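You operate a simulated robot arm through the tools that you are given. There is no shell and no other tool. Be economical: measure what you need, move in short steps, check, and stop when the job is done.

Carry out the task below with a simulated robot arm. There is one attempt and no reset: what you move stays moved.

Task
Count the cups on the top of the service bench, then put as many of the click keys from the top of the service bench on top of the white sheet there. Put the 80 screen from the top of the service bench on the lower board of the plywood shelf and the 100 screen on the top of the spill kit stand. Put the soak cup on the top of the spill kit stand. Put the orange can on the top of the service bench away on the top of the long wooden wall bench. Put the green bench dryer on the top of the pump bench away on the top of the side table. Put the dryer can that says "5" from the top of the pump bench on the top of the service bench. Do these in any order. Set down upright: screen, soak cup, green bench dryer, dryer can.

Only the result counts: the job must be done as asked and must still hold three seconds after the hand-in. Knocking over, shifting, dropping, spilling or breaking anything else fails it. Flat cloth is picked up by pressing the open fingertips on it (5 to 10 N) and closing them slowly along it; thin cloth reads only 2 to 8 mm in the jaws.

Robot
A 7-joint arm with a two-finger parallel gripper on a trunk, on a base that drives. Base frame: it is fixed to the floor where the robot stands at the start and does not move with it; the origin is under the middle of the robot, x ahead of it, y to its left, z up; the surface under the hand at the start is at about z = 850. Units: mm, degrees, N and s.
With the tool pointing down near the work surface it reaches from about 380 to 800 mm from the robot's upright axis, wherever it stands. Its first joint turns from -143.0 to 143.0 degrees. Places, roughly: click key [750, 500, 1000]; cup (6x6x12 cm) [700, 200, 900]; dryer can [500, -4750, 1000]; green bench dryer [500, -4500, 750]; lower board of the plywood shelf [5400, -1900, 300]; orange can (7x7x7 cm) [600, 500, 900]; screen [750, 0, 1000]; sheet (24x16x5 cm) [700, -300, 900]; soak cup (6x6x10 cm) [500, 300, 900]; top of the long wooden wall bench [3100, 1200, 900]; top of the service bench [500, -400, 800]; top of the side table [600, -7300, 700]; top of the spill kit stand (25x29 cm) [1160, -1000, 560]. Payload 3 kg.
Tool frame: the origin (TCP) lies between the finger pads and is the grasp point; the fingertips stand 30 mm ahead of it; z points along the fingers, y is the line along which they close. The gripper opens to 110 mm. The fingers are 20 mm wide and 10 mm thick; the gripper's body (48 by 112 mm) begins 55 mm behind the TCP.
Orientation is told as [roll, pitch, yaw] about the base's x, y, z axes, in that order, counted from this pose: with the fingers straight down and closing along the base's y, the tool's x points along the base's -x, its y along +y and its z along -z.

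Tools
- The arm moves only by the tool nudge_tool. Its argument "deltas" is a list of rows, each an object of numbers (a shift or turn left out is 0, a gripper value left out holds the last): "hand": the opening, from 0 (shut) to 1 (fully open); "x", "y", "z": the shift along the base's x, y, z in units of 40 mm (1.0 is 40 mm); "ax", "ay", "az": the turn, a rotation vector about the base's x, y, z in units of 5 degrees (1.0 is 5 degrees). In form: [{"hand": .., "x": .., "y": .., "z": .., "ax": .., "ay": .., "az": ..}, ...]. A call has 1 to 10 rows; each row shifts and turns the commanded pose from where the row before left it. A call with a number of a shift or a turn outside -1 to 1 is refused whole. Rows are played at 5 a second. More than 50 mm and 8.6 degrees between two rows, or a gripper value outside its range, and nothing of the call is played. A pose out of reach is approached as far as the arm can. The call stops where the force on the tool passes 40 N (or 10 N more than at its start, if that is more) or the arm is blocked; 0.2 s more then pass. The fingers move at their own pace (about 153 mm/s each) and stop on an object; they squeeze with about 35 N. The grip force told is the motor's: it shows also when the fingers shut on nothing. Time passes only in rows, and 0.2 s behind the last, so rows that do not move let the fingers close. The reply holds the time, the measured pose of the TCP, the force on the tool along the base axes, the opening and the grip force, in the units named above and with some noise, with the torque about the TCP (base axes, N m) and any sound that the robot's microphone picked up.
- Cameras (640 x 400 px; columns grow to the right, rows downward): "scene" is now at [605.2, 36.8, 1275.2]; the picture's right is [0.01, -0.74, -0.67], its down [-0.74, -0.46, 0.50] and it looks along [-0.68, 0.49, -0.55] (base axes); focal length 214 px, centre (320, 200). "wrist" rides on the gripper at [72, 17, -103] in the tool frame; the picture's right is [-0.23, 0.97, 0.00], its down [-0.76, -0.18, -0.62] and it looks along [-0.61, -0.14, 0.78] (tool axes); focal length 222 px, centre (320, 200). There is no depth. A picture from a camera that has moved, and an enlarged one, comes with that camera's place and axes in the base frame and with its lens. The place of the scene camera against the robot may be out by one fixed shift of up to 25 mm in any direction.
- capture(camera): a new picture of that camera. The clock stands still meanwhile.
- lift_body(by): slides the trunk up (or, below 0, down) by that many mm; the arm and the scene camera ride with it, the base frame stays. It gives what a move gives, with no picture.
- steer(legs): drives the robot by 1 to 6 legs, each [ahead, turn to the left] in mm and degrees, along the robot's own axes; the way and the turn of a leg run together, so that a leg with both is an arc; at most 1500 mm and 180 degrees a leg. The arm and the cameras ride along, it lands a little off, and it stops where it bumps. It gives what a move gives.
- aim_head(pan, tilt): turns the head with the scene camera to pan (to the left, within 80 degrees either way) and tilt (down, from -29 to 69), counted from straight ahead of the robot. It gives what a move gives.
- close_up(camera, box): a new picture of the part [left, top, right, bottom] of that camera's present view, enlarged. The clock stands still meanwhile.
- finish_job(): hands the job in; it is judged then, once.

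Work in short steps. Places have to be worked out from the pictures, the camera data and where the tool is seen: move nearer, look again, correct. Check each grasp and each placing, and mend what went wrong. You have 483 turns and 228 pictures in all, those below and enlarged ones among them. Open the gripper and draw the arm clear of the work before you hand the job in, unless the task says otherwise.

The tools are called after "Request:" as name(argument=value, ...) on one line, values as JSON. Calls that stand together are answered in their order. nudge_tool: Moves the arm, as the interface text tells. Its arguments: {"type":"object","properties":{"deltas":{"type":"array"}},"required":["deltas"]} The other tools are called the same way: lift_body (by) slides the trunk up or down; steer (legs) drives the base; aim_head (pan, tilt) turns the head that bears the scene camera; capture (camera) takes a picture; close_up (camera, box) takes an enlarged picture of a part of a camera's view; finish_job () hands the job in.

At the start:

```text
t: 0.0
tool_pos: [580.9, -28.1, 1220.1]
orientation: [0.0, 0.1, 0.4]
wrist_force: [0.5, -0.5, 0.0]
moment: [-0.02, 0.02, 0.0]
opening: 110.0
gripper_force: 0.0
trunk travel left (down, up): [-425.0, 65.0]
robot x, y, heading: [1.5, -8.6, 0.2]
head pan, tilt: [42.0, 42.2]
```

scene: 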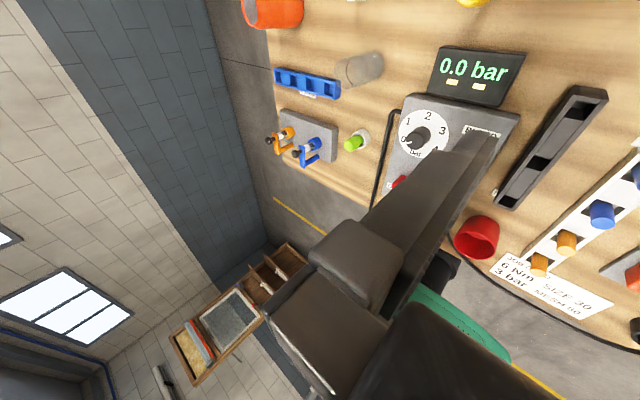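
wrist: 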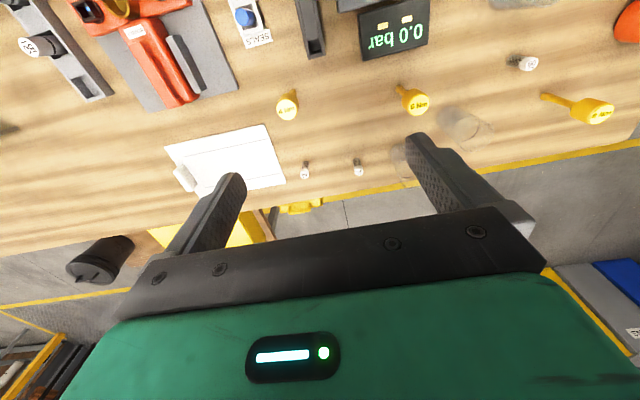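

I start by looking at the bench with the scene camera turned straight ahead and down.

Request:
aim_head(pan=0, tilt=40)

Request:
capture(camera="scene")

Request:
capture(camera="wrist")

```text
t: 1.1
tool_pos: [579.6, -28.2, 1221.4]
orientation: [0.0, -0.1, 0.4]
wrist_force: [-0.3, 0.8, 0.0]
moment: [-0.04, -0.01, 0.01]
opening: 109.9
gripper_force: 0.1
trunk travel left (down, up): [-425.0, 65.0]
robot x, y, heading: [-0.3, -5.1, -0.2]
head pan, tilt: [0.0, 40.0]
```

```text
225 pictures are left
camera scene: at [608.9, -18.9, 1252.8], right [0.01, -1.0, 0.0], down [-0.77, -0.01, 0.64], along [-0.64, 0.0, -0.77], focal length 214 px, centre (320, 200)
```

scene: 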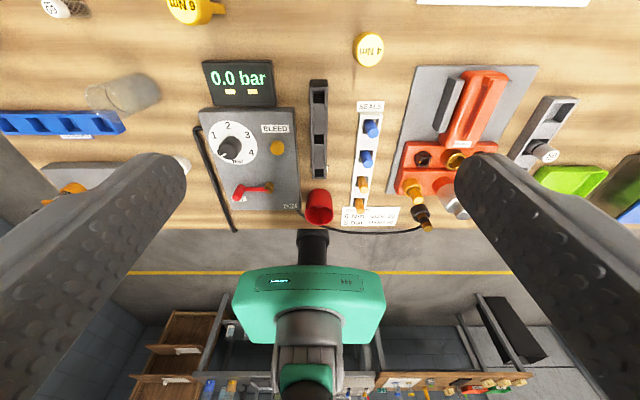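

```text
224 pictures are left
camera wrist: at [506.9, -12.2, 1323.5], right [0.22, 0.98, 0.0], down [0.76, -0.17, 0.62], along [0.61, -0.14, -0.78], focal length 222 px, centre (320, 200)
```

wrist: 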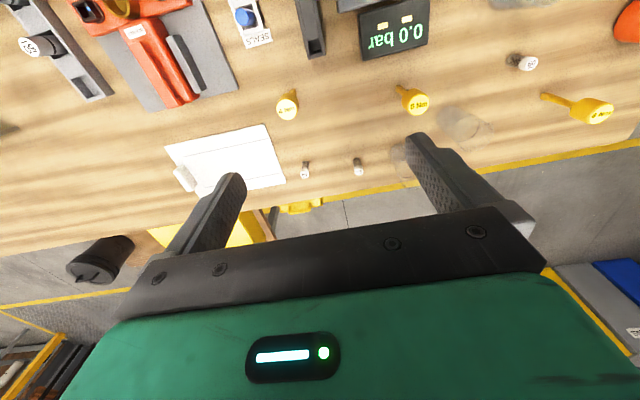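

The scene camera seems to sit near the hand with tilt 0 looking straight down. I take several views to map the bench.

Request:
aim_head(pan=0, tilt=-10)

Request:
capture(camera="scene")

Request:
aim_head(pan=50, tilt=0)

Request:
capture(camera="scene")

Request:
aim_head(pan=-50, tilt=0)

Request:
capture(camera="scene")

```text
t: 2.3
tool_pos: [580.6, -27.8, 1219.7]
orientation: [0.0, 0.0, 0.4]
wrist_force: [0.3, 0.8, 0.5]
moment: [0.04, -0.02, 0.0]
opening: 110.0
gripper_force: 0.0
trunk travel left (down, up): [-425.0, 65.0]
robot x, y, heading: [-2.2, -1.9, -0.0]
head pan, tilt: [0.0, -10.0]
```

```text
223 pictures are left
camera scene: at [687.7, -18.4, 1253.4], right [0.01, -1.0, 0.0], down [-0.98, -0.01, -0.17], along [0.17, 0.0, -0.98], focal length 214 px, centre (320, 200)
```

scene: 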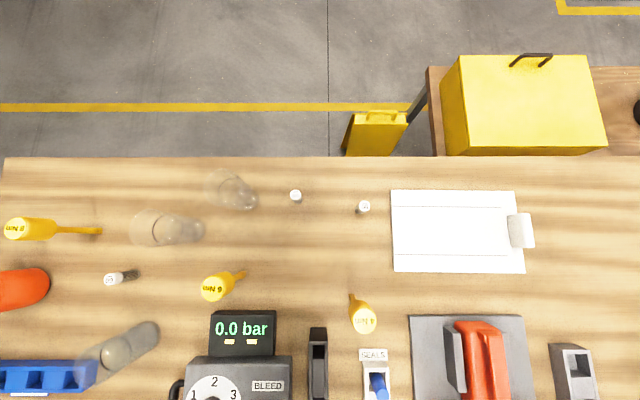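

```text
t: 3.5
tool_pos: [580.9, -27.8, 1219.8]
orientation: [0.0, 0.0, 0.3]
wrist_force: [0.2, -0.2, -0.3]
moment: [0.0, 0.02, 0.01]
opening: 110.0
gripper_force: 0.1
trunk travel left (down, up): [-425.0, 65.0]
robot x, y, heading: [-0.3, -0.4, 0.0]
head pan, tilt: [50.0, 0.0]
```

```text
222 pictures are left
camera scene: at [672.1, 50.4, 1279.8], right [0.0, -0.64, -0.77], down [-1.0, -0.01, 0.0], along [-0.01, 0.77, -0.64], focal length 214 px, centre (320, 200)
```

scene: 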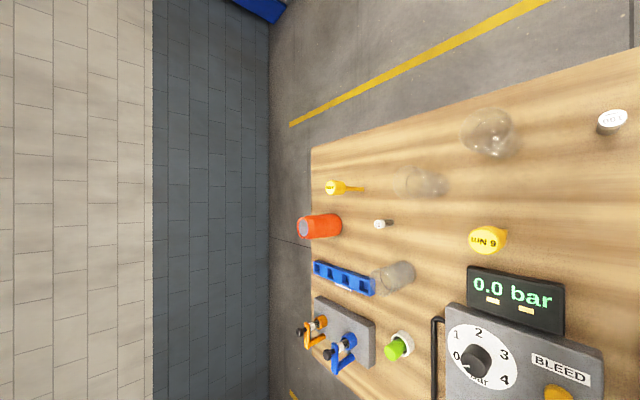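

```text
t: 5.2
tool_pos: [579.8, -27.9, 1219.4]
orientation: [0.0, 0.1, 0.5]
wrist_force: [-0.3, 0.4, -0.5]
moment: [-0.02, -0.01, 0.03]
opening: 110.3
gripper_force: 0.0
trunk travel left (down, up): [-425.0, 65.0]
robot x, y, heading: [0.4, -7.9, 0.1]
head pan, tilt: [-50.0, 0.0]
```

```text
221 pictures are left
camera scene: at [673.1, -87.4, 1279.8], right [0.01, -0.64, 0.77], down [-1.0, -0.01, 0.0], along [0.01, -0.77, -0.64], focal length 214 px, centre (320, 200)
```

scene: 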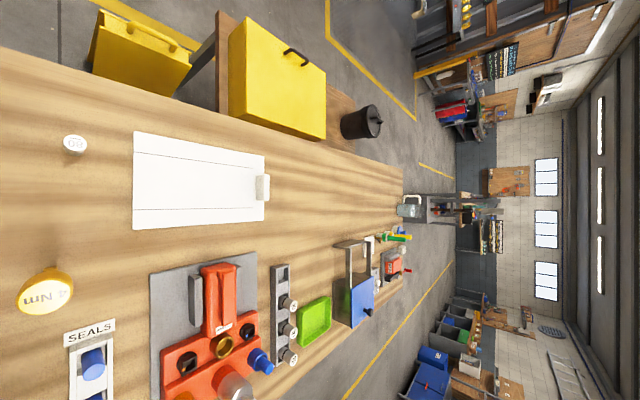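

I'll zoom on the labels and cups.

Request:
aim_head(pan=15, tilt=0)

Request:
close_up(camera="scene", box=[0, 80, 320, 280])

Request:
close_up(camera="scene", box=[320, 80, 640, 280])

Request:
close_up(camera="wrist", box=[240, 40, 640, 290])

```text
t: 6.6
tool_pos: [579.9, -27.8, 1220.7]
orientation: [-0.1, 0.0, 0.4]
wrist_force: [-0.3, 0.3, -0.3]
moment: [0.0, 0.01, -0.02]
opening: 110.2
gripper_force: 0.0
trunk travel left (down, up): [-425.0, 65.0]
robot x, y, heading: [0.5, -7.6, 0.0]
head pan, tilt: [15.0, 0.0]
```

```text
2.00 times, centred on (160, 180) of scene
camera zoom: at [672.4, 4.7, 1250.8], right [0.01, -0.97, -0.26], down [-1.0, -0.01, 0.0], along [0.0, 0.26, -0.97], focal length 429 px, centre (640, 240)
```

zoom: 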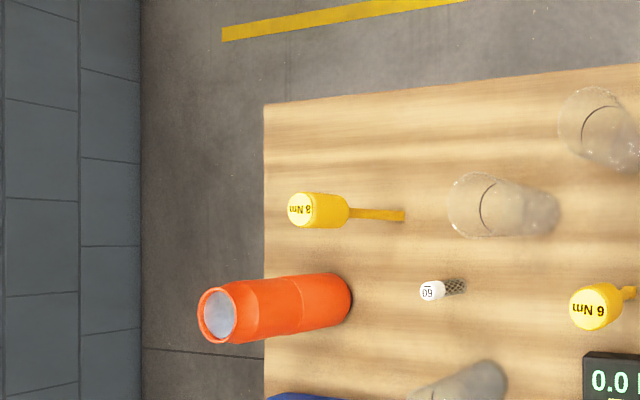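

```text
2.00 times, centred on (480, 180) of scene
camera zoom: at [672.4, 4.7, 1250.8], right [0.01, -0.97, -0.26], down [-1.0, -0.01, 0.0], along [0.0, 0.26, -0.97], focal length 429 px, centre (0, 240)
```

zoom: 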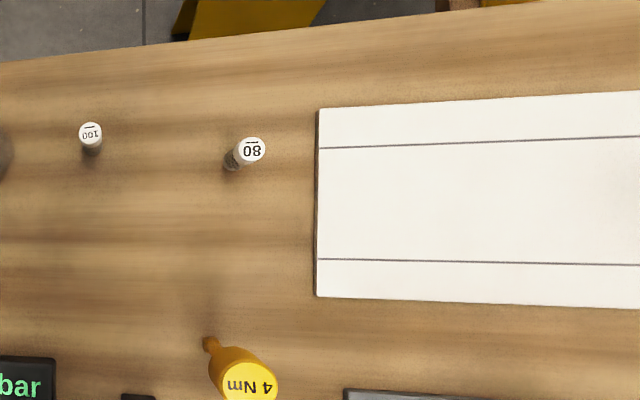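

```text
1.60 times, centred on (440, 165) of wrist
camera zoom: at [506.9, -12.2, 1323.5], right [0.22, 0.98, 0.0], down [0.76, -0.17, 0.62], along [0.61, -0.14, -0.78], focal length 355 px, centre (128, 256)
```

zoom: 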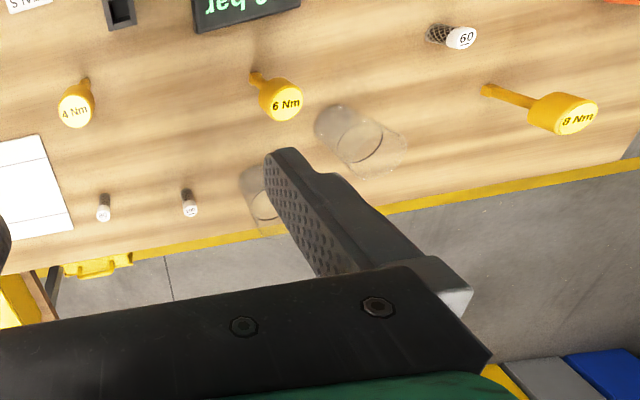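

Request:
aim_head(pan=40, tilt=20)

Request:
close_up(camera="scene", box=[240, 60, 560, 260])

Request:
aim_head(pan=-50, tilt=10)

Request:
close_up(camera="scene", box=[240, 60, 500, 300])

```text
t: 7.5
tool_pos: [581.1, -26.8, 1220.9]
orientation: [0.1, 0.0, 0.4]
wrist_force: [-0.8, -0.6, 0.3]
moment: [0.0, 0.01, 0.02]
opening: 110.2
gripper_force: 0.1
trunk travel left (down, up): [-425.0, 65.0]
robot x, y, heading: [-1.3, -7.4, 0.0]
head pan, tilt: [40.0, 20.0]
```

```text
2.00 times, centred on (400, 160) of scene
camera zoom: at [639.9, 41.0, 1266.4], right [0.01, -0.77, -0.64], down [-0.94, -0.23, 0.26], along [-0.35, 0.6, -0.72], focal length 429 px, centre (160, 280)
```

zoom: 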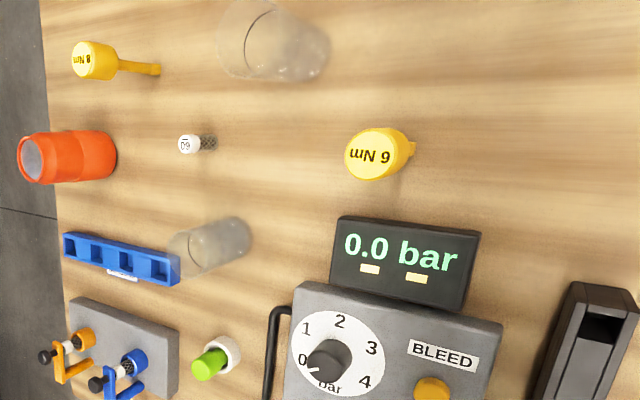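

```text
t: 9.1
tool_pos: [579.5, -28.9, 1221.4]
orientation: [0.0, 0.1, 0.3]
wrist_force: [0.1, 0.7, -0.3]
moment: [0.03, 0.0, 0.03]
opening: 110.0
gripper_force: 0.1
trunk travel left (down, up): [-425.0, 65.0]
robot x, y, heading: [-0.2, -1.7, 0.2]
head pan, tilt: [-50.0, 10.0]
```

```text
1.67 times, centred on (370, 180) of scene
camera zoom: at [657.1, -89.8, 1277.9], right [0.01, -0.64, 0.77], down [-0.99, 0.13, 0.11], along [-0.17, -0.76, -0.63], focal length 358 px, centre (237, 233)
```

zoom: 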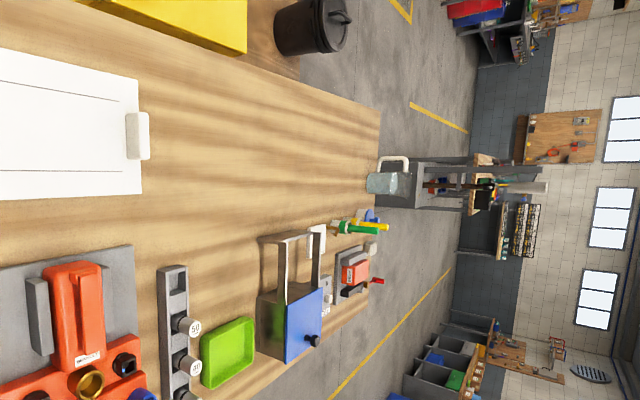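

Request:
aim_head(pan=0, tilt=30)

Request:
close_up(camera="scene", box=[170, 50, 490, 250])

Request:
aim_head(pan=-40, tilt=40)

Request:
capture(camera="scene")

```text
t: 10.3
tool_pos: [580.5, -28.3, 1221.3]
orientation: [0.0, 0.0, 0.4]
wrist_force: [-0.9, -0.3, -0.3]
moment: [0.02, -0.01, 0.01]
opening: 110.2
gripper_force: 0.0
trunk travel left (down, up): [-425.0, 65.0]
robot x, y, heading: [0.6, -4.8, 0.1]
head pan, tilt: [0.0, 30.0]
```

```text
2.00 times, centred on (330, 150) of scene
camera zoom: at [624.2, -19.0, 1247.3], right [0.01, -1.0, 0.0], down [-0.87, -0.01, 0.5], along [-0.5, 0.0, -0.87], focal length 429 px, centre (300, 300)
```

zoom: 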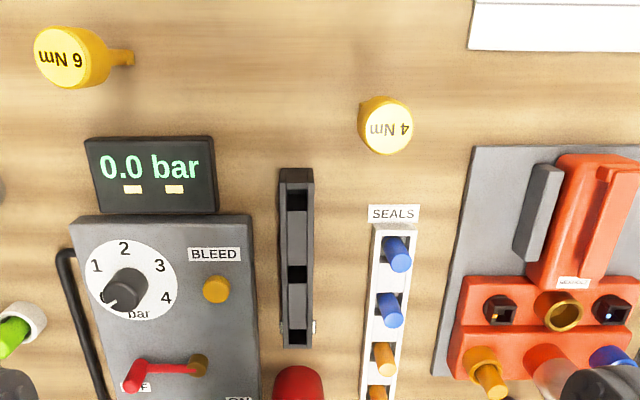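

```text
t: 11.4
tool_pos: [581.2, -27.2, 1220.1]
orientation: [0.0, 0.0, 0.4]
wrist_force: [0.0, 0.0, 1.2]
moment: [0.0, -0.04, -0.04]
opening: 110.0
gripper_force: 0.0
trunk travel left (down, up): [-425.0, 65.0]
robot x, y, heading: [-1.1, -6.9, 0.3]
head pan, tilt: [-40.0, 40.0]
```

```text
214 pictures are left
camera scene: at [609.3, -73.6, 1272.6], right [0.01, -0.77, 0.64], down [-0.77, 0.41, 0.49], along [-0.64, -0.5, -0.59], focal length 214 px, centre (320, 200)
```

scene: 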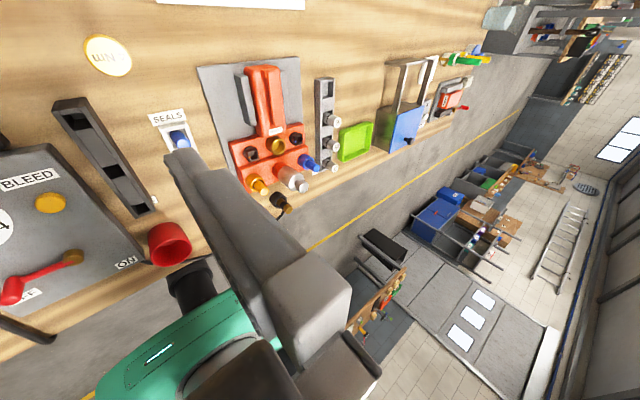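

Request:
close_up(camera="scene", box=[90, 180, 250, 280])

Request:
aim_head(pan=30, tilt=50)

Request:
capture(camera="scene")

```text
4.00 times, centred on (170, 230) of scene
camera zoom: at [609.3, -73.6, 1272.6], right [0.01, -0.77, 0.64], down [-0.77, 0.41, 0.49], along [-0.64, -0.5, -0.59], focal length 858 px, centre (920, 80)
```

zoom: 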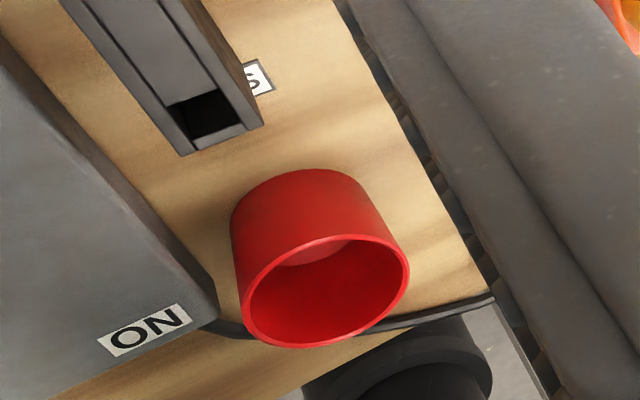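

```text
t: 12.8
tool_pos: [580.8, -27.3, 1219.6]
orientation: [0.0, 0.1, 0.5]
wrist_force: [1.1, 0.0, 0.6]
moment: [0.0, 0.0, 0.0]
opening: 110.0
gripper_force: 0.2
trunk travel left (down, up): [-425.0, 65.0]
robot x, y, heading: [1.8, -6.7, -0.3]
head pan, tilt: [30.0, 50.0]
```

```text
212 pictures are left
camera scene: at [594.4, 19.4, 1271.1], right [0.01, -0.87, -0.5], down [-0.64, -0.39, 0.66], along [-0.77, 0.32, -0.56], focal length 214 px, centre (320, 200)
```

scene: 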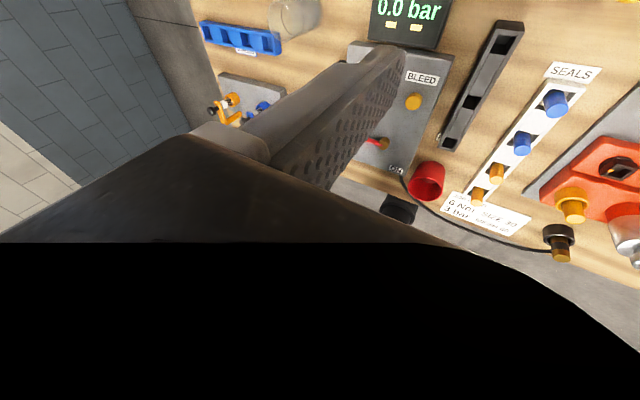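

Cups counted: two plain glasses (the soak cup is the separate grey one), so two keys go to the sheet. I estimate the 4 Nm key head at about (593,-75,985) and move above it to look closer with the wrist camera.

Request:
nudge_tool(deltas=[{"x": 0.3, "y": -1, "z": -0.5}, {"y": -0.2, "z": -1}, {"z": -1}, {"z": -1}])

Request:
capture(camera="wrist")

Request:
aim_head(pan=0, tilt=-20)

Request:
capture(camera="scene")

```text
t: 13.8
tool_pos: [591.4, -74.9, 1078.4]
orientation: [0.0, 0.1, 0.4]
wrist_force: [-1.0, 0.3, 0.2]
moment: [0.02, 0.0, -0.01]
opening: 109.8
gripper_force: 0.0
trunk travel left (down, up): [-425.0, 65.0]
robot x, y, heading: [-3.4, -2.3, 0.0]
head pan, tilt: [30.0, 50.0]
```

```text
211 pictures are left
camera wrist: at [518.5, -59.1, 1182.1], right [0.22, 0.98, 0.0], down [0.76, -0.17, 0.62], along [0.61, -0.14, -0.78], focal length 222 px, centre (320, 200)
```

wrist: 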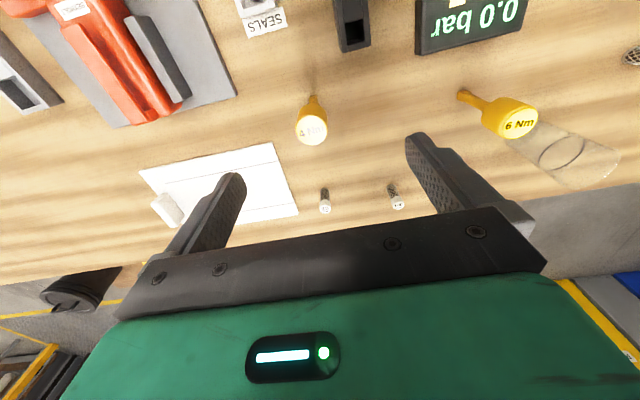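

```text
t: 15.2
tool_pos: [593.8, -74.5, 1080.8]
orientation: [0.1, 0.0, 0.4]
wrist_force: [0.4, -0.5, 0.3]
moment: [-0.04, 0.02, -0.02]
opening: 110.0
gripper_force: 0.1
trunk travel left (down, up): [-425.0, 65.0]
robot x, y, heading: [2.9, -3.9, -0.2]
head pan, tilt: [0.0, -20.0]
```

```text
210 pictures are left
camera scene: at [713.5, -65.1, 1121.4], right [0.01, -1.0, 0.0], down [-0.94, -0.01, -0.34], along [0.34, 0.0, -0.94], focal length 214 px, centre (320, 200)
```

scene: 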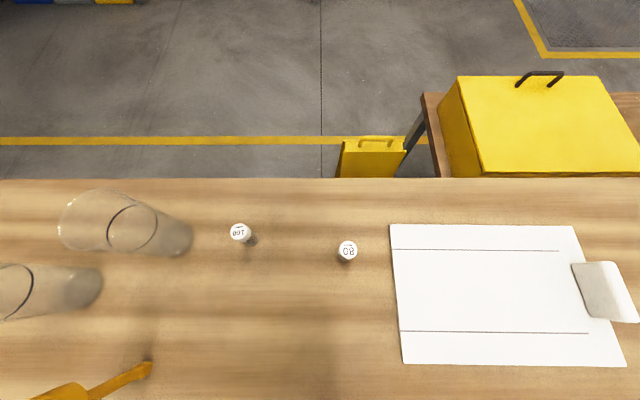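

The 4 Nm key stands upright at about (588,-84), top near 985. I go down around its head and close.

Request:
nudge_tool(deltas=[{"x": -0.12, "y": -0.24, "z": -1, "hand": 1}, {"z": -1}, {"z": -1}])

Request:
capture(camera="wrist")

```text
t: 16.0
tool_pos: [587.3, -85.5, 959.1]
orientation: [0.0, 0.1, 0.4]
wrist_force: [-0.8, 0.2, 0.2]
moment: [-0.02, 0.02, -0.03]
opening: 110.2
gripper_force: 0.1
trunk travel left (down, up): [-425.0, 65.0]
robot x, y, heading: [2.9, -2.6, 0.1]
head pan, tilt: [0.0, -20.0]
```

```text
209 pictures are left
camera wrist: at [513.5, -70.0, 1062.1], right [0.22, 0.98, 0.0], down [0.76, -0.17, 0.62], along [0.61, -0.14, -0.78], focal length 222 px, centre (320, 200)
```

wrist: 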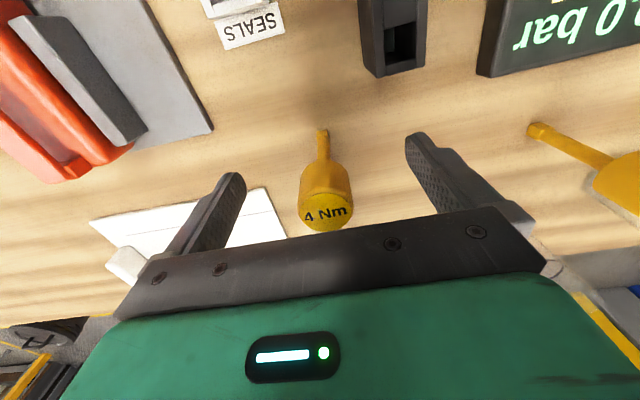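

Request:
nudge_tool(deltas=[{"hand": 0}, {}, {}, {}])

Request:
nudge_tool(deltas=[{"z": 0.5}, {"z": 1}])

Request:
capture(camera="wrist")

```text
t: 17.0
tool_pos: [588.1, -85.0, 959.4]
orientation: [0.0, -0.1, 0.4]
wrist_force: [-0.8, 0.2, -0.1]
moment: [0.02, 0.03, -0.01]
opening: 32.2
gripper_force: 35.0
trunk travel left (down, up): [-425.0, 65.0]
robot x, y, heading: [1.0, -4.7, 0.1]
head pan, tilt: [0.0, -20.0]
```

```text
t: 17.6
tool_pos: [586.9, -83.9, 1021.1]
orientation: [-0.1, 0.0, 0.3]
wrist_force: [0.9, 0.0, -1.3]
moment: [-0.01, -0.01, 0.02]
opening: 32.3
gripper_force: 35.2
trunk travel left (down, up): [-425.0, 65.0]
robot x, y, heading: [-0.6, -1.5, -0.1]
head pan, tilt: [0.0, -20.0]
```

```text
208 pictures are left
camera wrist: at [514.1, -70.1, 1123.8], right [0.22, 0.98, 0.0], down [0.76, -0.17, 0.62], along [0.61, -0.14, -0.78], focal length 222 px, centre (320, 200)
```

wrist: 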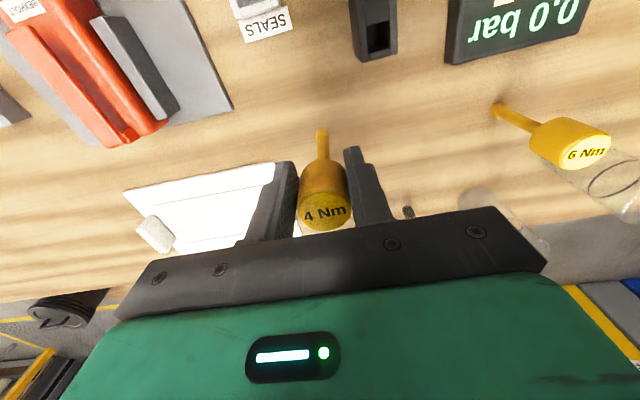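

The key is held. Sheet spans about x 630–779, y -156 to -391. I carry it up and over to (705,-310).

Request:
nudge_tool(deltas=[{"z": 1}, {"x": 1, "y": -0.65}, {"x": 1, "y": -1}, {"x": 0.95, "y": -1}, {"y": -1}, {"y": -1}, {"y": -1}])

Request:
capture(camera="wrist")

Request:
capture(camera="scene")

```text
refused: row 3 steps farther than a row can; nothing moved
```

```text
207 pictures are left
camera wrist: at [514.1, -70.1, 1123.8], right [0.22, 0.98, 0.0], down [0.76, -0.17, 0.62], along [0.61, -0.14, -0.78], focal length 222 px, centre (320, 200)
```

wrist: 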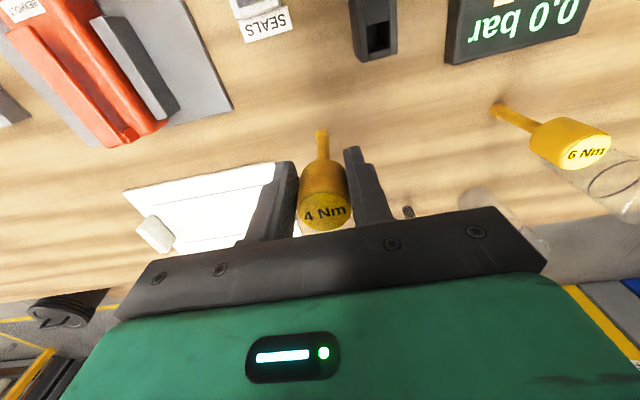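

```text
206 pictures are left
camera scene: at [709.0, -76.2, 1062.1], right [0.01, -1.0, 0.0], down [-0.94, -0.01, -0.34], along [0.34, 0.0, -0.94], focal length 214 px, centre (320, 200)
```

scene: 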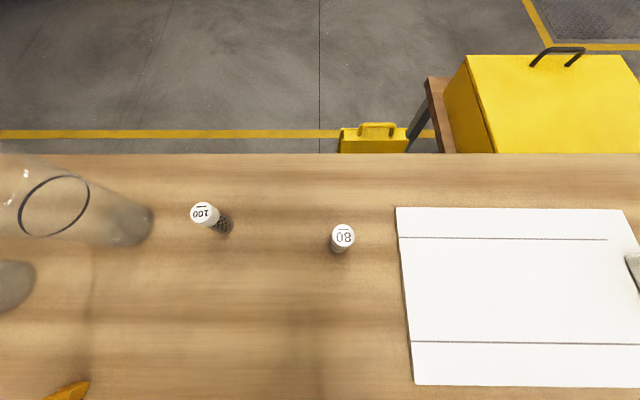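

The step limit is 50 mm per row combined. I split the moves.

Request:
nudge_tool(deltas=[{"z": 1}, {"x": 0.9, "y": -0.7}, {"x": 0.8, "y": -0.85}, {"x": 0.8, "y": -0.85}, {"x": 0.45, "y": -1}, {"y": -1}, {"y": -1}, {"y": -0.25}])

Request:
capture(camera="wrist")

Request:
capture(camera="scene")

```text
t: 19.4
tool_pos: [706.3, -312.4, 1059.9]
orientation: [0.0, -0.1, 0.4]
wrist_force: [-0.9, 0.2, -0.7]
moment: [-0.01, -0.03, 0.01]
opening: 32.2
gripper_force: 35.2
trunk travel left (down, up): [-425.0, 65.0]
robot x, y, heading: [-1.0, -6.1, -0.0]
head pan, tilt: [0.0, -20.0]
```

```text
205 pictures are left
camera wrist: at [632.6, -295.8, 1163.1], right [0.22, 0.98, 0.0], down [0.76, -0.17, 0.62], along [0.61, -0.14, -0.78], focal length 222 px, centre (320, 200)
```

wrist: 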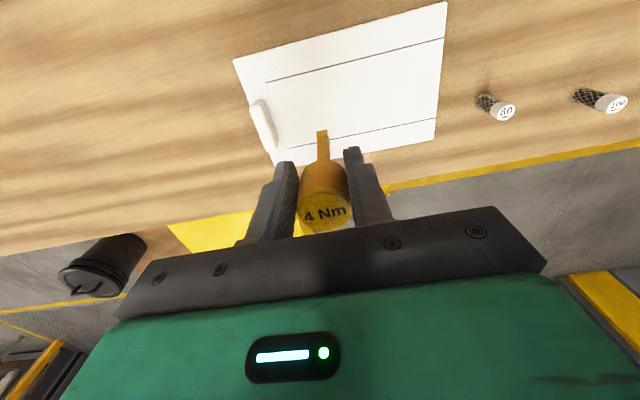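

```text
204 pictures are left
camera scene: at [827.5, -302.0, 1101.4], right [0.01, -1.0, 0.0], down [-0.94, -0.01, -0.34], along [0.34, 0.0, -0.94], focal length 214 px, centre (320, 200)
```

scene: 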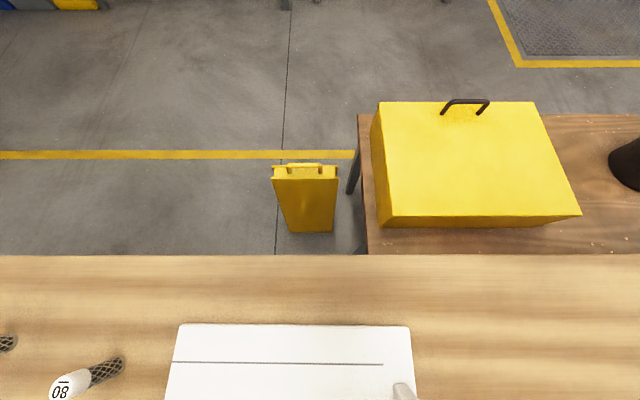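

By the wrist camera, the sheet is x 647–799, y -160…-408. I lower toward (716,-306).

Request:
nudge_tool(deltas=[{"x": 0.25, "y": 0.15, "z": -1}, {"z": -1}, {"z": -0.25}])

Request:
nudge_tool(deltas=[{"z": -0.08}, {"z": -0.05}])

```text
t: 20.2
tool_pos: [717.3, -306.6, 970.4]
orientation: [0.0, 0.1, 0.4]
wrist_force: [-0.1, 0.4, -1.5]
moment: [-0.03, 0.01, -0.02]
opening: 32.1
gripper_force: 34.7
trunk travel left (down, up): [-425.0, 65.0]
robot x, y, heading: [-0.3, -3.1, -0.1]
head pan, tilt: [0.0, -20.0]
```

```text
t: 20.8
tool_pos: [714.7, -305.5, 967.2]
orientation: [-0.1, -0.2, 0.4]
wrist_force: [-0.5, 0.0, 14.0]
moment: [0.05, -0.06, -0.01]
opening: 31.9
gripper_force: 35.0
trunk travel left (down, up): [-425.0, 65.0]
robot x, y, heading: [-1.4, -7.2, 0.1]
head pan, tilt: [0.0, -20.0]
```

Contact (14 N). I ease up slightly and open the fingers a little, then rise.

Request:
nudge_tool(deltas=[{"z": 0.04}, {"hand": 0.45}, {}, {}])

Request:
capture(camera="wrist")

```text
t: 21.8
tool_pos: [716.2, -305.0, 966.3]
orientation: [0.0, 0.0, 0.4]
wrist_force: [0.1, -0.3, -0.4]
moment: [-0.03, -0.01, -0.01]
opening: 49.7
gripper_force: 0.1
trunk travel left (down, up): [-425.0, 65.0]
robot x, y, heading: [2.3, -5.7, 0.1]
head pan, tilt: [0.0, -20.0]
```

```text
203 pictures are left
camera wrist: at [642.3, -290.0, 1069.9], right [0.22, 0.98, 0.0], down [0.76, -0.17, 0.62], along [0.61, -0.14, -0.78], focal length 222 px, centre (320, 200)
```

wrist: 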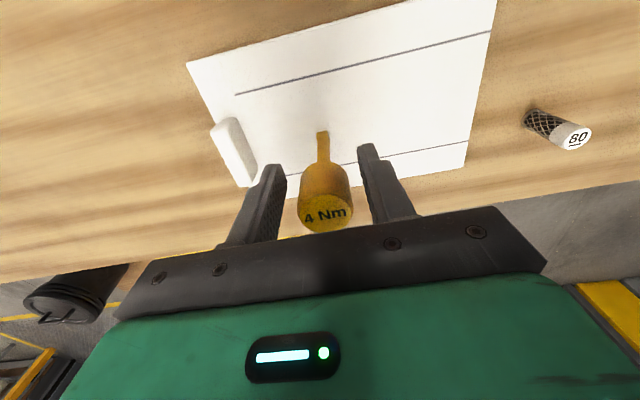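

The key stands on the sheet. I rise clear and go over the 6 Nm key near (627,103).

Request:
nudge_tool(deltas=[{"z": 0.6}, {"z": 1}, {"z": 1}, {"x": -0.3, "y": 1, "hand": 1}, {"x": -0.3, "y": 1}, {"x": -0.3, "y": 1}, {"x": -0.3, "y": 1}, {"x": -0.3, "y": 1}, {"x": -0.3, "y": 1}])

Request:
nudge_tool(deltas=[{"x": -0.2, "y": 1}, {"x": -0.2, "y": 1}, {"y": 1}, {"y": 1}])

Request:
capture(camera="wrist")

```text
t: 23.8
tool_pos: [643.7, -64.8, 1071.7]
orientation: [0.0, 0.0, 0.3]
wrist_force: [0.0, 0.0, -0.1]
moment: [0.03, 0.01, 0.02]
opening: 109.9
gripper_force: 0.1
trunk travel left (down, up): [-425.0, 65.0]
robot x, y, heading: [-1.0, -4.3, -0.2]
head pan, tilt: [0.0, -20.0]
```

```text
t: 24.8
tool_pos: [627.0, 93.1, 1071.5]
orientation: [-0.1, -0.2, 0.4]
wrist_force: [0.2, -0.2, 0.9]
moment: [0.02, 0.03, -0.01]
opening: 109.9
gripper_force: 0.0
trunk travel left (down, up): [-425.0, 65.0]
robot x, y, heading: [0.5, -6.1, 0.1]
head pan, tilt: [0.0, -20.0]
```

```text
202 pictures are left
camera wrist: at [553.5, 109.6, 1174.5], right [0.22, 0.98, 0.0], down [0.76, -0.17, 0.62], along [0.61, -0.14, -0.78], focal length 222 px, centre (320, 200)
```

wrist: 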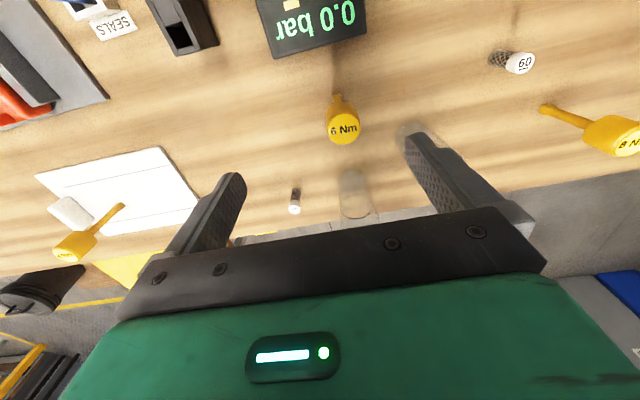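

Request:
nudge_tool(deltas=[{"x": 0.1, "y": 0.48, "z": -0.85}, {"z": -1}, {"z": -1}, {"hand": 0}, {}, {}, {}])

Request:
nudge_tool(deltas=[{"z": 0.5}, {"z": 1}, {"z": 1}])

Request:
capture(camera="wrist")

```text
t: 26.4
tool_pos: [632.5, 114.3, 957.8]
orientation: [0.0, 0.0, 0.4]
wrist_force: [0.0, 0.0, 1.2]
moment: [0.01, 0.0, -0.03]
opening: 32.9
gripper_force: 34.9
trunk travel left (down, up): [-425.0, 65.0]
robot x, y, heading: [-0.1, -2.7, 0.0]
head pan, tilt: [0.0, -20.0]
```

```text
t: 27.2
tool_pos: [631.1, 112.5, 1057.7]
orientation: [0.0, 0.0, 0.4]
wrist_force: [-0.4, 0.4, -0.4]
moment: [0.03, 0.0, -0.04]
opening: 33.0
gripper_force: 34.8
trunk travel left (down, up): [-425.0, 65.0]
robot x, y, heading: [-2.6, -5.0, -0.1]
head pan, tilt: [0.0, -20.0]
```

```text
201 pictures are left
camera wrist: at [557.2, 129.0, 1160.3], right [0.22, 0.98, 0.0], down [0.76, -0.17, 0.62], along [0.61, -0.14, -0.78], focal length 222 px, centre (320, 200)
```

wrist: 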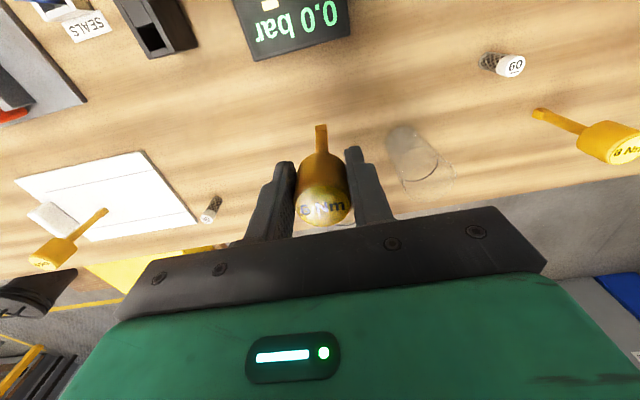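

Held. I carry it to (718,-225) over the sheet.

Request:
nudge_tool(deltas=[{"x": 0.24, "y": -0.94}, {"x": 0.24, "y": -0.94}, {"x": 0.24, "y": -0.94}, {"x": 0.24, "y": -0.94}, {"x": 0.24, "y": -0.94}, {"x": 0.24, "y": -0.94}, {"x": 0.24, "y": -0.94}, {"x": 0.24, "y": -0.94}, {"x": 0.24, "y": -0.94}])

Request:
nudge_tool(deltas=[{"z": -1}, {"z": -1}, {"z": -0.15}])

Request:
capture(camera="wrist")

```text
t: 29.2
tool_pos: [718.9, -226.2, 1057.5]
orientation: [0.1, 0.0, 0.4]
wrist_force: [-0.3, 1.4, -1.1]
moment: [-0.04, 0.07, 0.0]
opening: 32.8
gripper_force: 34.9
trunk travel left (down, up): [-425.0, 65.0]
robot x, y, heading: [1.7, -5.4, -0.0]
head pan, tilt: [0.0, -20.0]
```

```text
t: 30.0
tool_pos: [718.0, -224.1, 971.7]
orientation: [0.0, 0.0, 0.4]
wrist_force: [-0.9, 0.8, -0.9]
moment: [0.0, 0.03, 0.05]
opening: 33.0
gripper_force: 34.8
trunk travel left (down, up): [-425.0, 65.0]
robot x, y, heading: [-1.1, -4.2, -0.1]
head pan, tilt: [0.0, -20.0]
```

```text
200 pictures are left
camera wrist: at [644.7, -209.2, 1073.9], right [0.22, 0.98, 0.0], down [0.76, -0.17, 0.62], along [0.61, -0.14, -0.78], focal length 222 px, centre (320, 200)
```

wrist: 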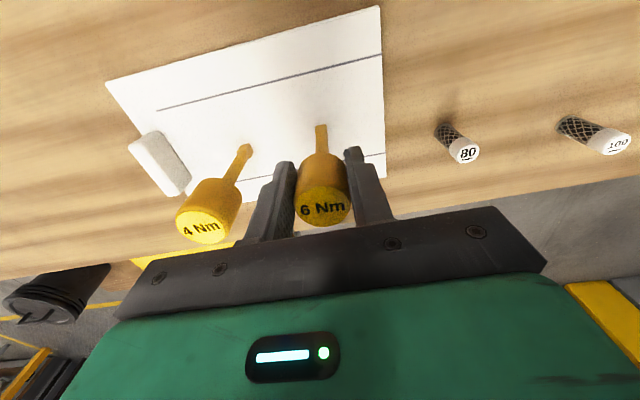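

Request:
nudge_tool(deltas=[{"z": -0.1}, {"z": -0.05}])

```text
t: 30.6
tool_pos: [717.5, -224.7, 965.5]
orientation: [0.0, -0.2, 0.4]
wrist_force: [-1.4, 0.6, 4.8]
moment: [0.08, -0.01, 0.03]
opening: 33.0
gripper_force: 35.4
trunk travel left (down, up): [-425.0, 65.0]
robot x, y, heading: [2.1, -3.3, 0.2]
head pan, tilt: [0.0, -20.0]
```

Light contact. I release and rise straight up.

Request:
nudge_tool(deltas=[{"hand": 0.45}, {}, {"z": 0.5}, {"z": 1}, {"z": 1}])

Request:
capture(camera="wrist")

```text
t: 31.8
tool_pos: [717.6, -223.8, 1065.9]
orientation: [0.0, 0.1, 0.4]
wrist_force: [-0.1, 0.1, 0.7]
moment: [0.01, -0.01, 0.01]
opening: 49.5
gripper_force: 0.1
trunk travel left (down, up): [-425.0, 65.0]
robot x, y, heading: [-0.7, -3.3, 0.1]
head pan, tilt: [0.0, -20.0]
```

```text
199 pictures are left
camera wrist: at [644.5, -208.2, 1168.4], right [0.22, 0.98, 0.0], down [0.76, -0.17, 0.62], along [0.61, -0.14, -0.78], focal length 222 px, centre (320, 200)
```

wrist: 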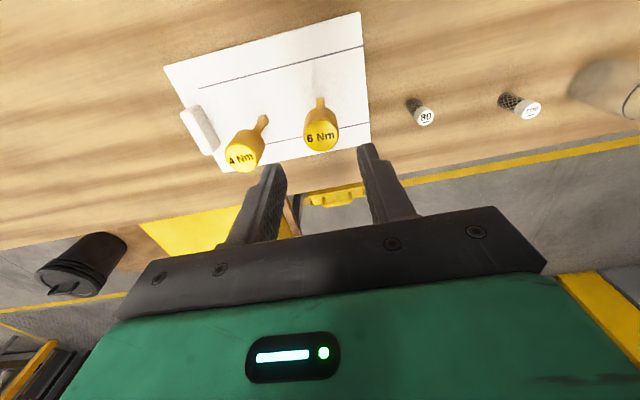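

Both keys stand on the sheet. Next I look for the spill kit stand beyond the bench on the right.

Request:
aim_head(pan=-35, tilt=-29)

Request:
capture(camera="scene")

```text
t: 32.8
tool_pos: [717.8, -222.8, 1064.6]
orientation: [0.0, 0.0, 0.4]
wrist_force: [0.4, 0.2, 0.4]
moment: [-0.03, -0.03, 0.03]
opening: 49.5
gripper_force: 0.1
trunk travel left (down, up): [-425.0, 65.0]
robot x, y, heading: [0.2, -5.7, -0.3]
head pan, tilt: [-35.0, -28.6]
```

```text
198 pictures are left
camera scene: at [850.8, -252.5, 1126.6], right [0.01, -0.82, 0.57], down [-0.88, -0.28, -0.39], along [0.48, -0.5, -0.72], focal length 214 px, centre (320, 200)
```

scene: 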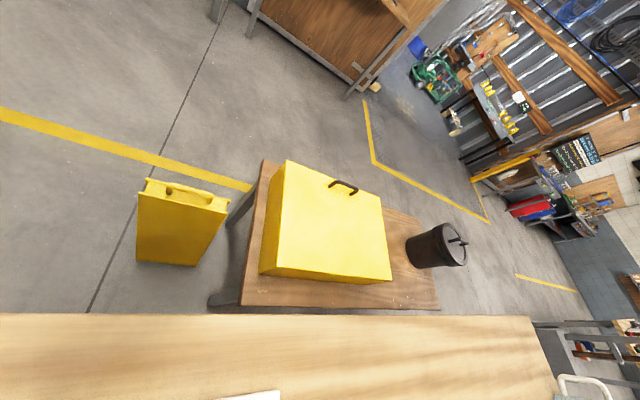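

The spill kit stand appears to be the wooden-topped table behind the bench. First I grab the 100 screen, estimated at (775,17); I move above it and look.

Request:
nudge_tool(deltas=[{"x": 0.2, "y": 0.98}, {"x": 0.2, "y": 0.98}, {"x": 0.2, "y": 0.98}, {"x": 0.2, "y": 0.98}, {"x": 0.2, "y": 0.98}, {"x": 0.2, "y": 0.98}, {"x": 0.2, "y": 0.1}, {"z": -1}, {"z": -1}])

Request:
capture(camera="wrist")

```text
t: 34.8
tool_pos: [773.7, 15.1, 985.0]
orientation: [0.0, 0.0, 0.4]
wrist_force: [-0.1, -0.3, -0.8]
moment: [0.0, 0.02, 0.0]
opening: 49.7
gripper_force: 0.0
trunk travel left (down, up): [-425.0, 65.0]
robot x, y, heading: [-0.0, -3.9, -0.0]
head pan, tilt: [-35.0, -28.6]
```

```text
197 pictures are left
camera wrist: at [700.6, 30.3, 1087.6], right [0.22, 0.98, 0.0], down [0.76, -0.17, 0.62], along [0.61, -0.14, -0.78], focal length 222 px, centre (320, 200)
```

wrist: 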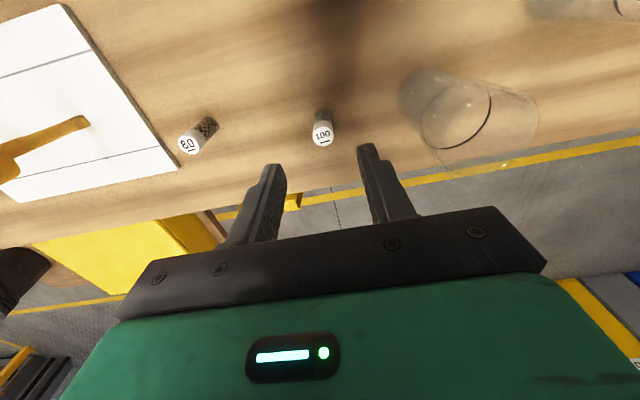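

Request:
nudge_tool(deltas=[{"z": -1}, {"z": -1}, {"z": -0.3}, {"hand": 0}, {}, {}])

Request:
capture(camera="wrist")

```text
t: 36.2
tool_pos: [774.5, 15.7, 892.9]
orientation: [0.0, 0.0, 0.4]
wrist_force: [-0.5, 0.2, 0.4]
moment: [-0.02, 0.01, -0.03]
opening: 17.4
gripper_force: 35.4
trunk travel left (down, up): [-425.0, 65.0]
robot x, y, heading: [-0.4, -5.2, -0.0]
head pan, tilt: [-35.0, -28.6]
```

```text
196 pictures are left
camera wrist: at [700.2, 30.6, 995.6], right [0.22, 0.98, 0.0], down [0.76, -0.17, 0.62], along [0.61, -0.14, -0.78], focal length 222 px, centre (320, 200)
```

wrist: 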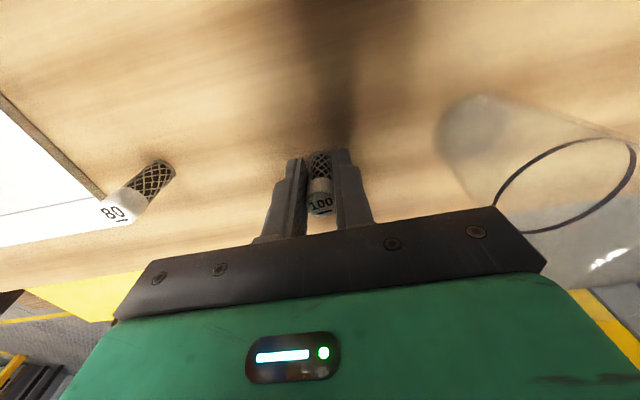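

The 100 screen is gripped. I lift and retract toward the robot.

Request:
nudge_tool(deltas=[{"z": 0.5}, {"z": 1}, {"z": 1}, {"z": 1}, {"z": 1}, {"z": 1}, {"x": -1}, {"x": -1}, {"x": -1}])

Request:
nudge_tool(deltas=[{"x": -1}, {"x": -1}, {"x": -1}, {"x": -1}])

Request:
aim_head(pan=-70, tilt=20)

Request:
capture(camera="scene")

```text
t: 38.2
tool_pos: [653.6, 14.7, 1113.2]
orientation: [-0.1, 0.1, 0.4]
wrist_force: [-0.6, 0.5, -0.7]
moment: [-0.04, 0.0, 0.0]
opening: 17.3
gripper_force: 35.4
trunk travel left (down, up): [-425.0, 65.0]
robot x, y, heading: [1.9, -3.3, 0.1]
head pan, tilt: [-35.0, -28.6]
```

```text
t: 39.2
tool_pos: [492.9, 14.5, 1113.0]
orientation: [0.0, 0.1, 0.4]
wrist_force: [0.1, 0.5, -0.4]
moment: [0.01, 0.01, 0.02]
opening: 17.4
gripper_force: 35.0
trunk travel left (down, up): [-425.0, 65.0]
robot x, y, heading: [-0.5, -5.5, 0.0]
head pan, tilt: [-35.0, -28.6]
```

```text
t: 40.4
tool_pos: [493.2, 14.4, 1113.0]
orientation: [0.0, 0.0, 0.4]
wrist_force: [-0.5, -0.3, -0.5]
moment: [0.01, 0.01, 0.0]
opening: 17.2
gripper_force: 35.3
trunk travel left (down, up): [-425.0, 65.0]
robot x, y, heading: [-2.6, -7.3, -0.3]
head pan, tilt: [-70.0, 20.0]
```

```text
195 pictures are left
camera scene: at [554.2, -64.0, 1198.8], right [0.0, -0.34, 0.94], down [-0.94, 0.31, 0.12], along [-0.33, -0.89, -0.32], focal length 214 px, centre (320, 200)
```

scene: 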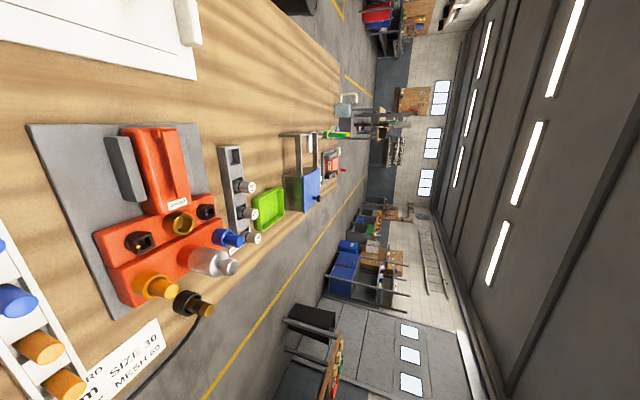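

I back off from the bench and turn right, then look along the aisle.

Request:
steer(legs=[[-450, 0], [0, -90]])

Request:
aim_head(pan=0, tilt=-29)

Request:
capture(camera="scene")

Request:
capture(camera="wrist")

```text
t: 47.0
tool_pos: [-433.2, -499.0, 1114.1]
orientation: [0.1, 0.0, -89.9]
wrist_force: [0.3, -0.7, -0.2]
moment: [0.02, -0.03, 0.02]
opening: 17.4
gripper_force: 35.2
trunk travel left (down, up): [-425.0, 65.0]
robot x, y, heading: [-388.6, -0.6, -90.1]
head pan, tilt: [-70.0, 20.0]
```

```text
t: 48.4
tool_pos: [-433.7, -497.5, 1113.5]
orientation: [0.0, 0.1, -89.8]
wrist_force: [0.1, 0.2, -0.6]
moment: [-0.01, -0.06, -0.04]
opening: 17.3
gripper_force: 34.8
trunk travel left (down, up): [-425.0, 65.0]
robot x, y, heading: [-391.0, -5.7, -90.0]
head pan, tilt: [0.0, -28.6]
```

```text
194 pictures are left
camera scene: at [-451.0, -640.3, 1164.0], right [-1.0, 0.0, 0.0], down [0.0, 0.88, -0.48], along [0.0, -0.48, -0.88], focal length 214 px, centre (320, 200)
```

scene: 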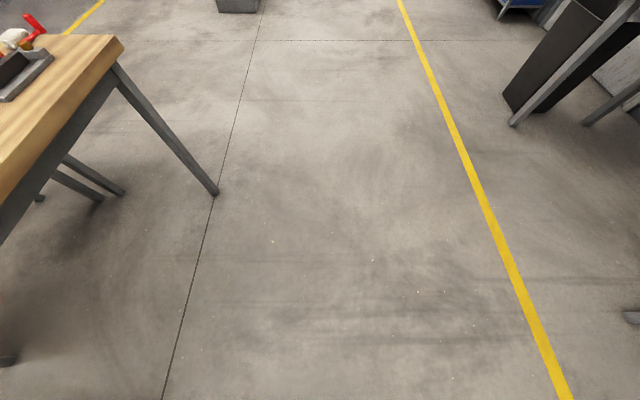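

```text
193 pictures are left
camera wrist: at [-417.9, -427.0, 1216.9], right [0.97, -0.22, 0.0], down [-0.18, -0.76, 0.62], along [-0.14, -0.61, -0.78], focal length 222 px, centre (320, 200)
```

wrist: 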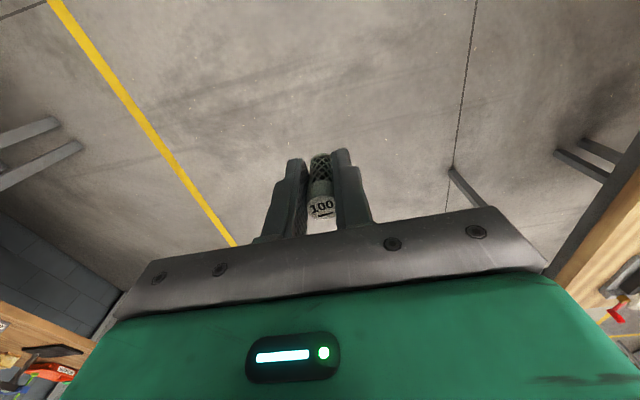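

The aisle is clear; the bench ends near y=-1345. I drive to about (-390,-1850), then turn left and go to about x=700, and look.

Request:
steer(legs=[[1500, 0], [350, 0], [0, 90], [1000, 0]])

Request:
capture(camera="scene")

Request:
aim_head(pan=60, tilt=-10)

Request:
capture(camera="scene")

```text
t: 66.3
tool_pos: [1091.0, -1906.4, 1113.6]
orientation: [0.0, 0.0, -0.4]
wrist_force: [0.6, -0.5, -1.5]
moment: [0.0, 0.0, 0.02]
opening: 17.3
gripper_force: 34.8
trunk travel left (down, up): [-425.0, 65.0]
robot x, y, heading: [597.0, -1869.7, -0.6]
head pan, tilt: [0.0, -28.6]
```

```text
192 pictures are left
camera scene: at [1223.7, -1899.3, 1164.1], right [-0.01, -1.0, 0.0], down [-0.88, 0.01, -0.48], along [0.48, 0.0, -0.88], focal length 214 px, centre (320, 200)
```

scene: 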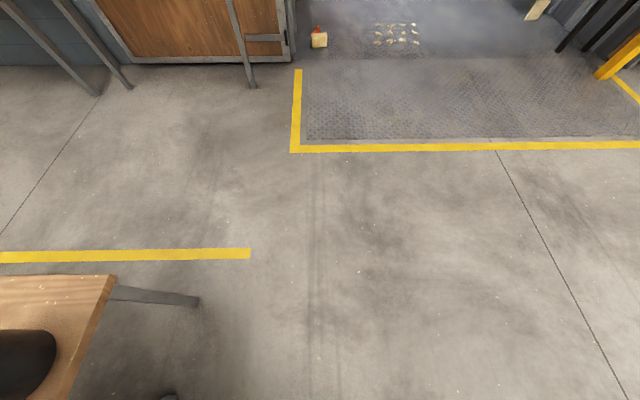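

```text
t: 67.6
tool_pos: [1090.8, -1907.0, 1114.1]
orientation: [0.0, 0.1, -0.4]
wrist_force: [0.0, -0.5, 0.0]
moment: [-0.02, 0.03, 0.0]
opening: 17.3
gripper_force: 35.4
trunk travel left (down, up): [-425.0, 65.0]
robot x, y, heading: [604.1, -1873.4, -1.0]
head pan, tilt: [60.0, -10.0]
```

```text
191 pictures are left
camera scene: at [1199.5, -1826.1, 1189.3], right [0.0, -0.5, -0.87], down [-0.98, 0.16, -0.09], along [0.18, 0.85, -0.49], focal length 214 px, centre (320, 200)
```

scene: 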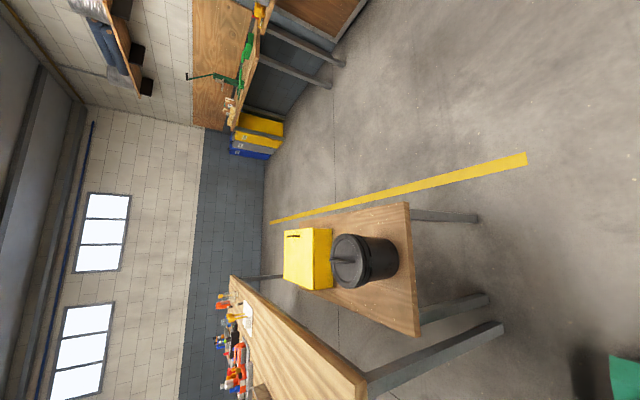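

The table ends at y≈-1345 with a bin and the yellow box on it. I drive to x≈1180 and turn to face it.

Request:
steer(legs=[[600, 0], [0, 90]])

Request:
aim_head(pan=0, tilt=-28)

Request:
capture(camera="scene")

```text
t: 75.0
tool_pos: [1253.2, -1386.3, 1113.0]
orientation: [0.0, 0.2, 88.8]
wrist_force: [0.1, 0.1, 0.8]
moment: [-0.03, 0.03, -0.01]
opening: 17.4
gripper_force: 35.3
trunk travel left (down, up): [-425.0, 65.0]
robot x, y, heading: [1276.8, -1882.0, 88.4]
head pan, tilt: [60.0, -10.0]
```

```text
t: 76.2
tool_pos: [1254.0, -1386.7, 1116.6]
orientation: [0.1, 0.0, 88.8]
wrist_force: [0.4, 0.4, 0.2]
moment: [0.01, 0.0, -0.01]
opening: 17.6
gripper_force: 34.7
trunk travel left (down, up): [-425.0, 65.0]
robot x, y, heading: [1275.0, -1883.5, 88.2]
head pan, tilt: [0.0, -28.0]
```

```text
190 pictures are left
camera scene: at [1238.5, -1229.3, 1164.2], right [1.0, -0.02, 0.0], down [-0.02, -0.88, -0.47], along [0.01, 0.47, -0.88], focal length 214 px, centre (320, 200)
```

scene: 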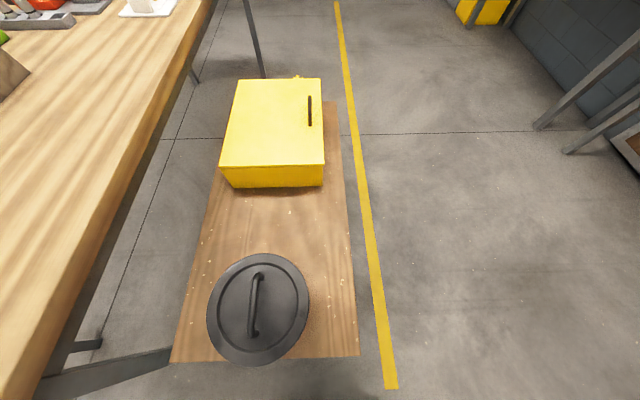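

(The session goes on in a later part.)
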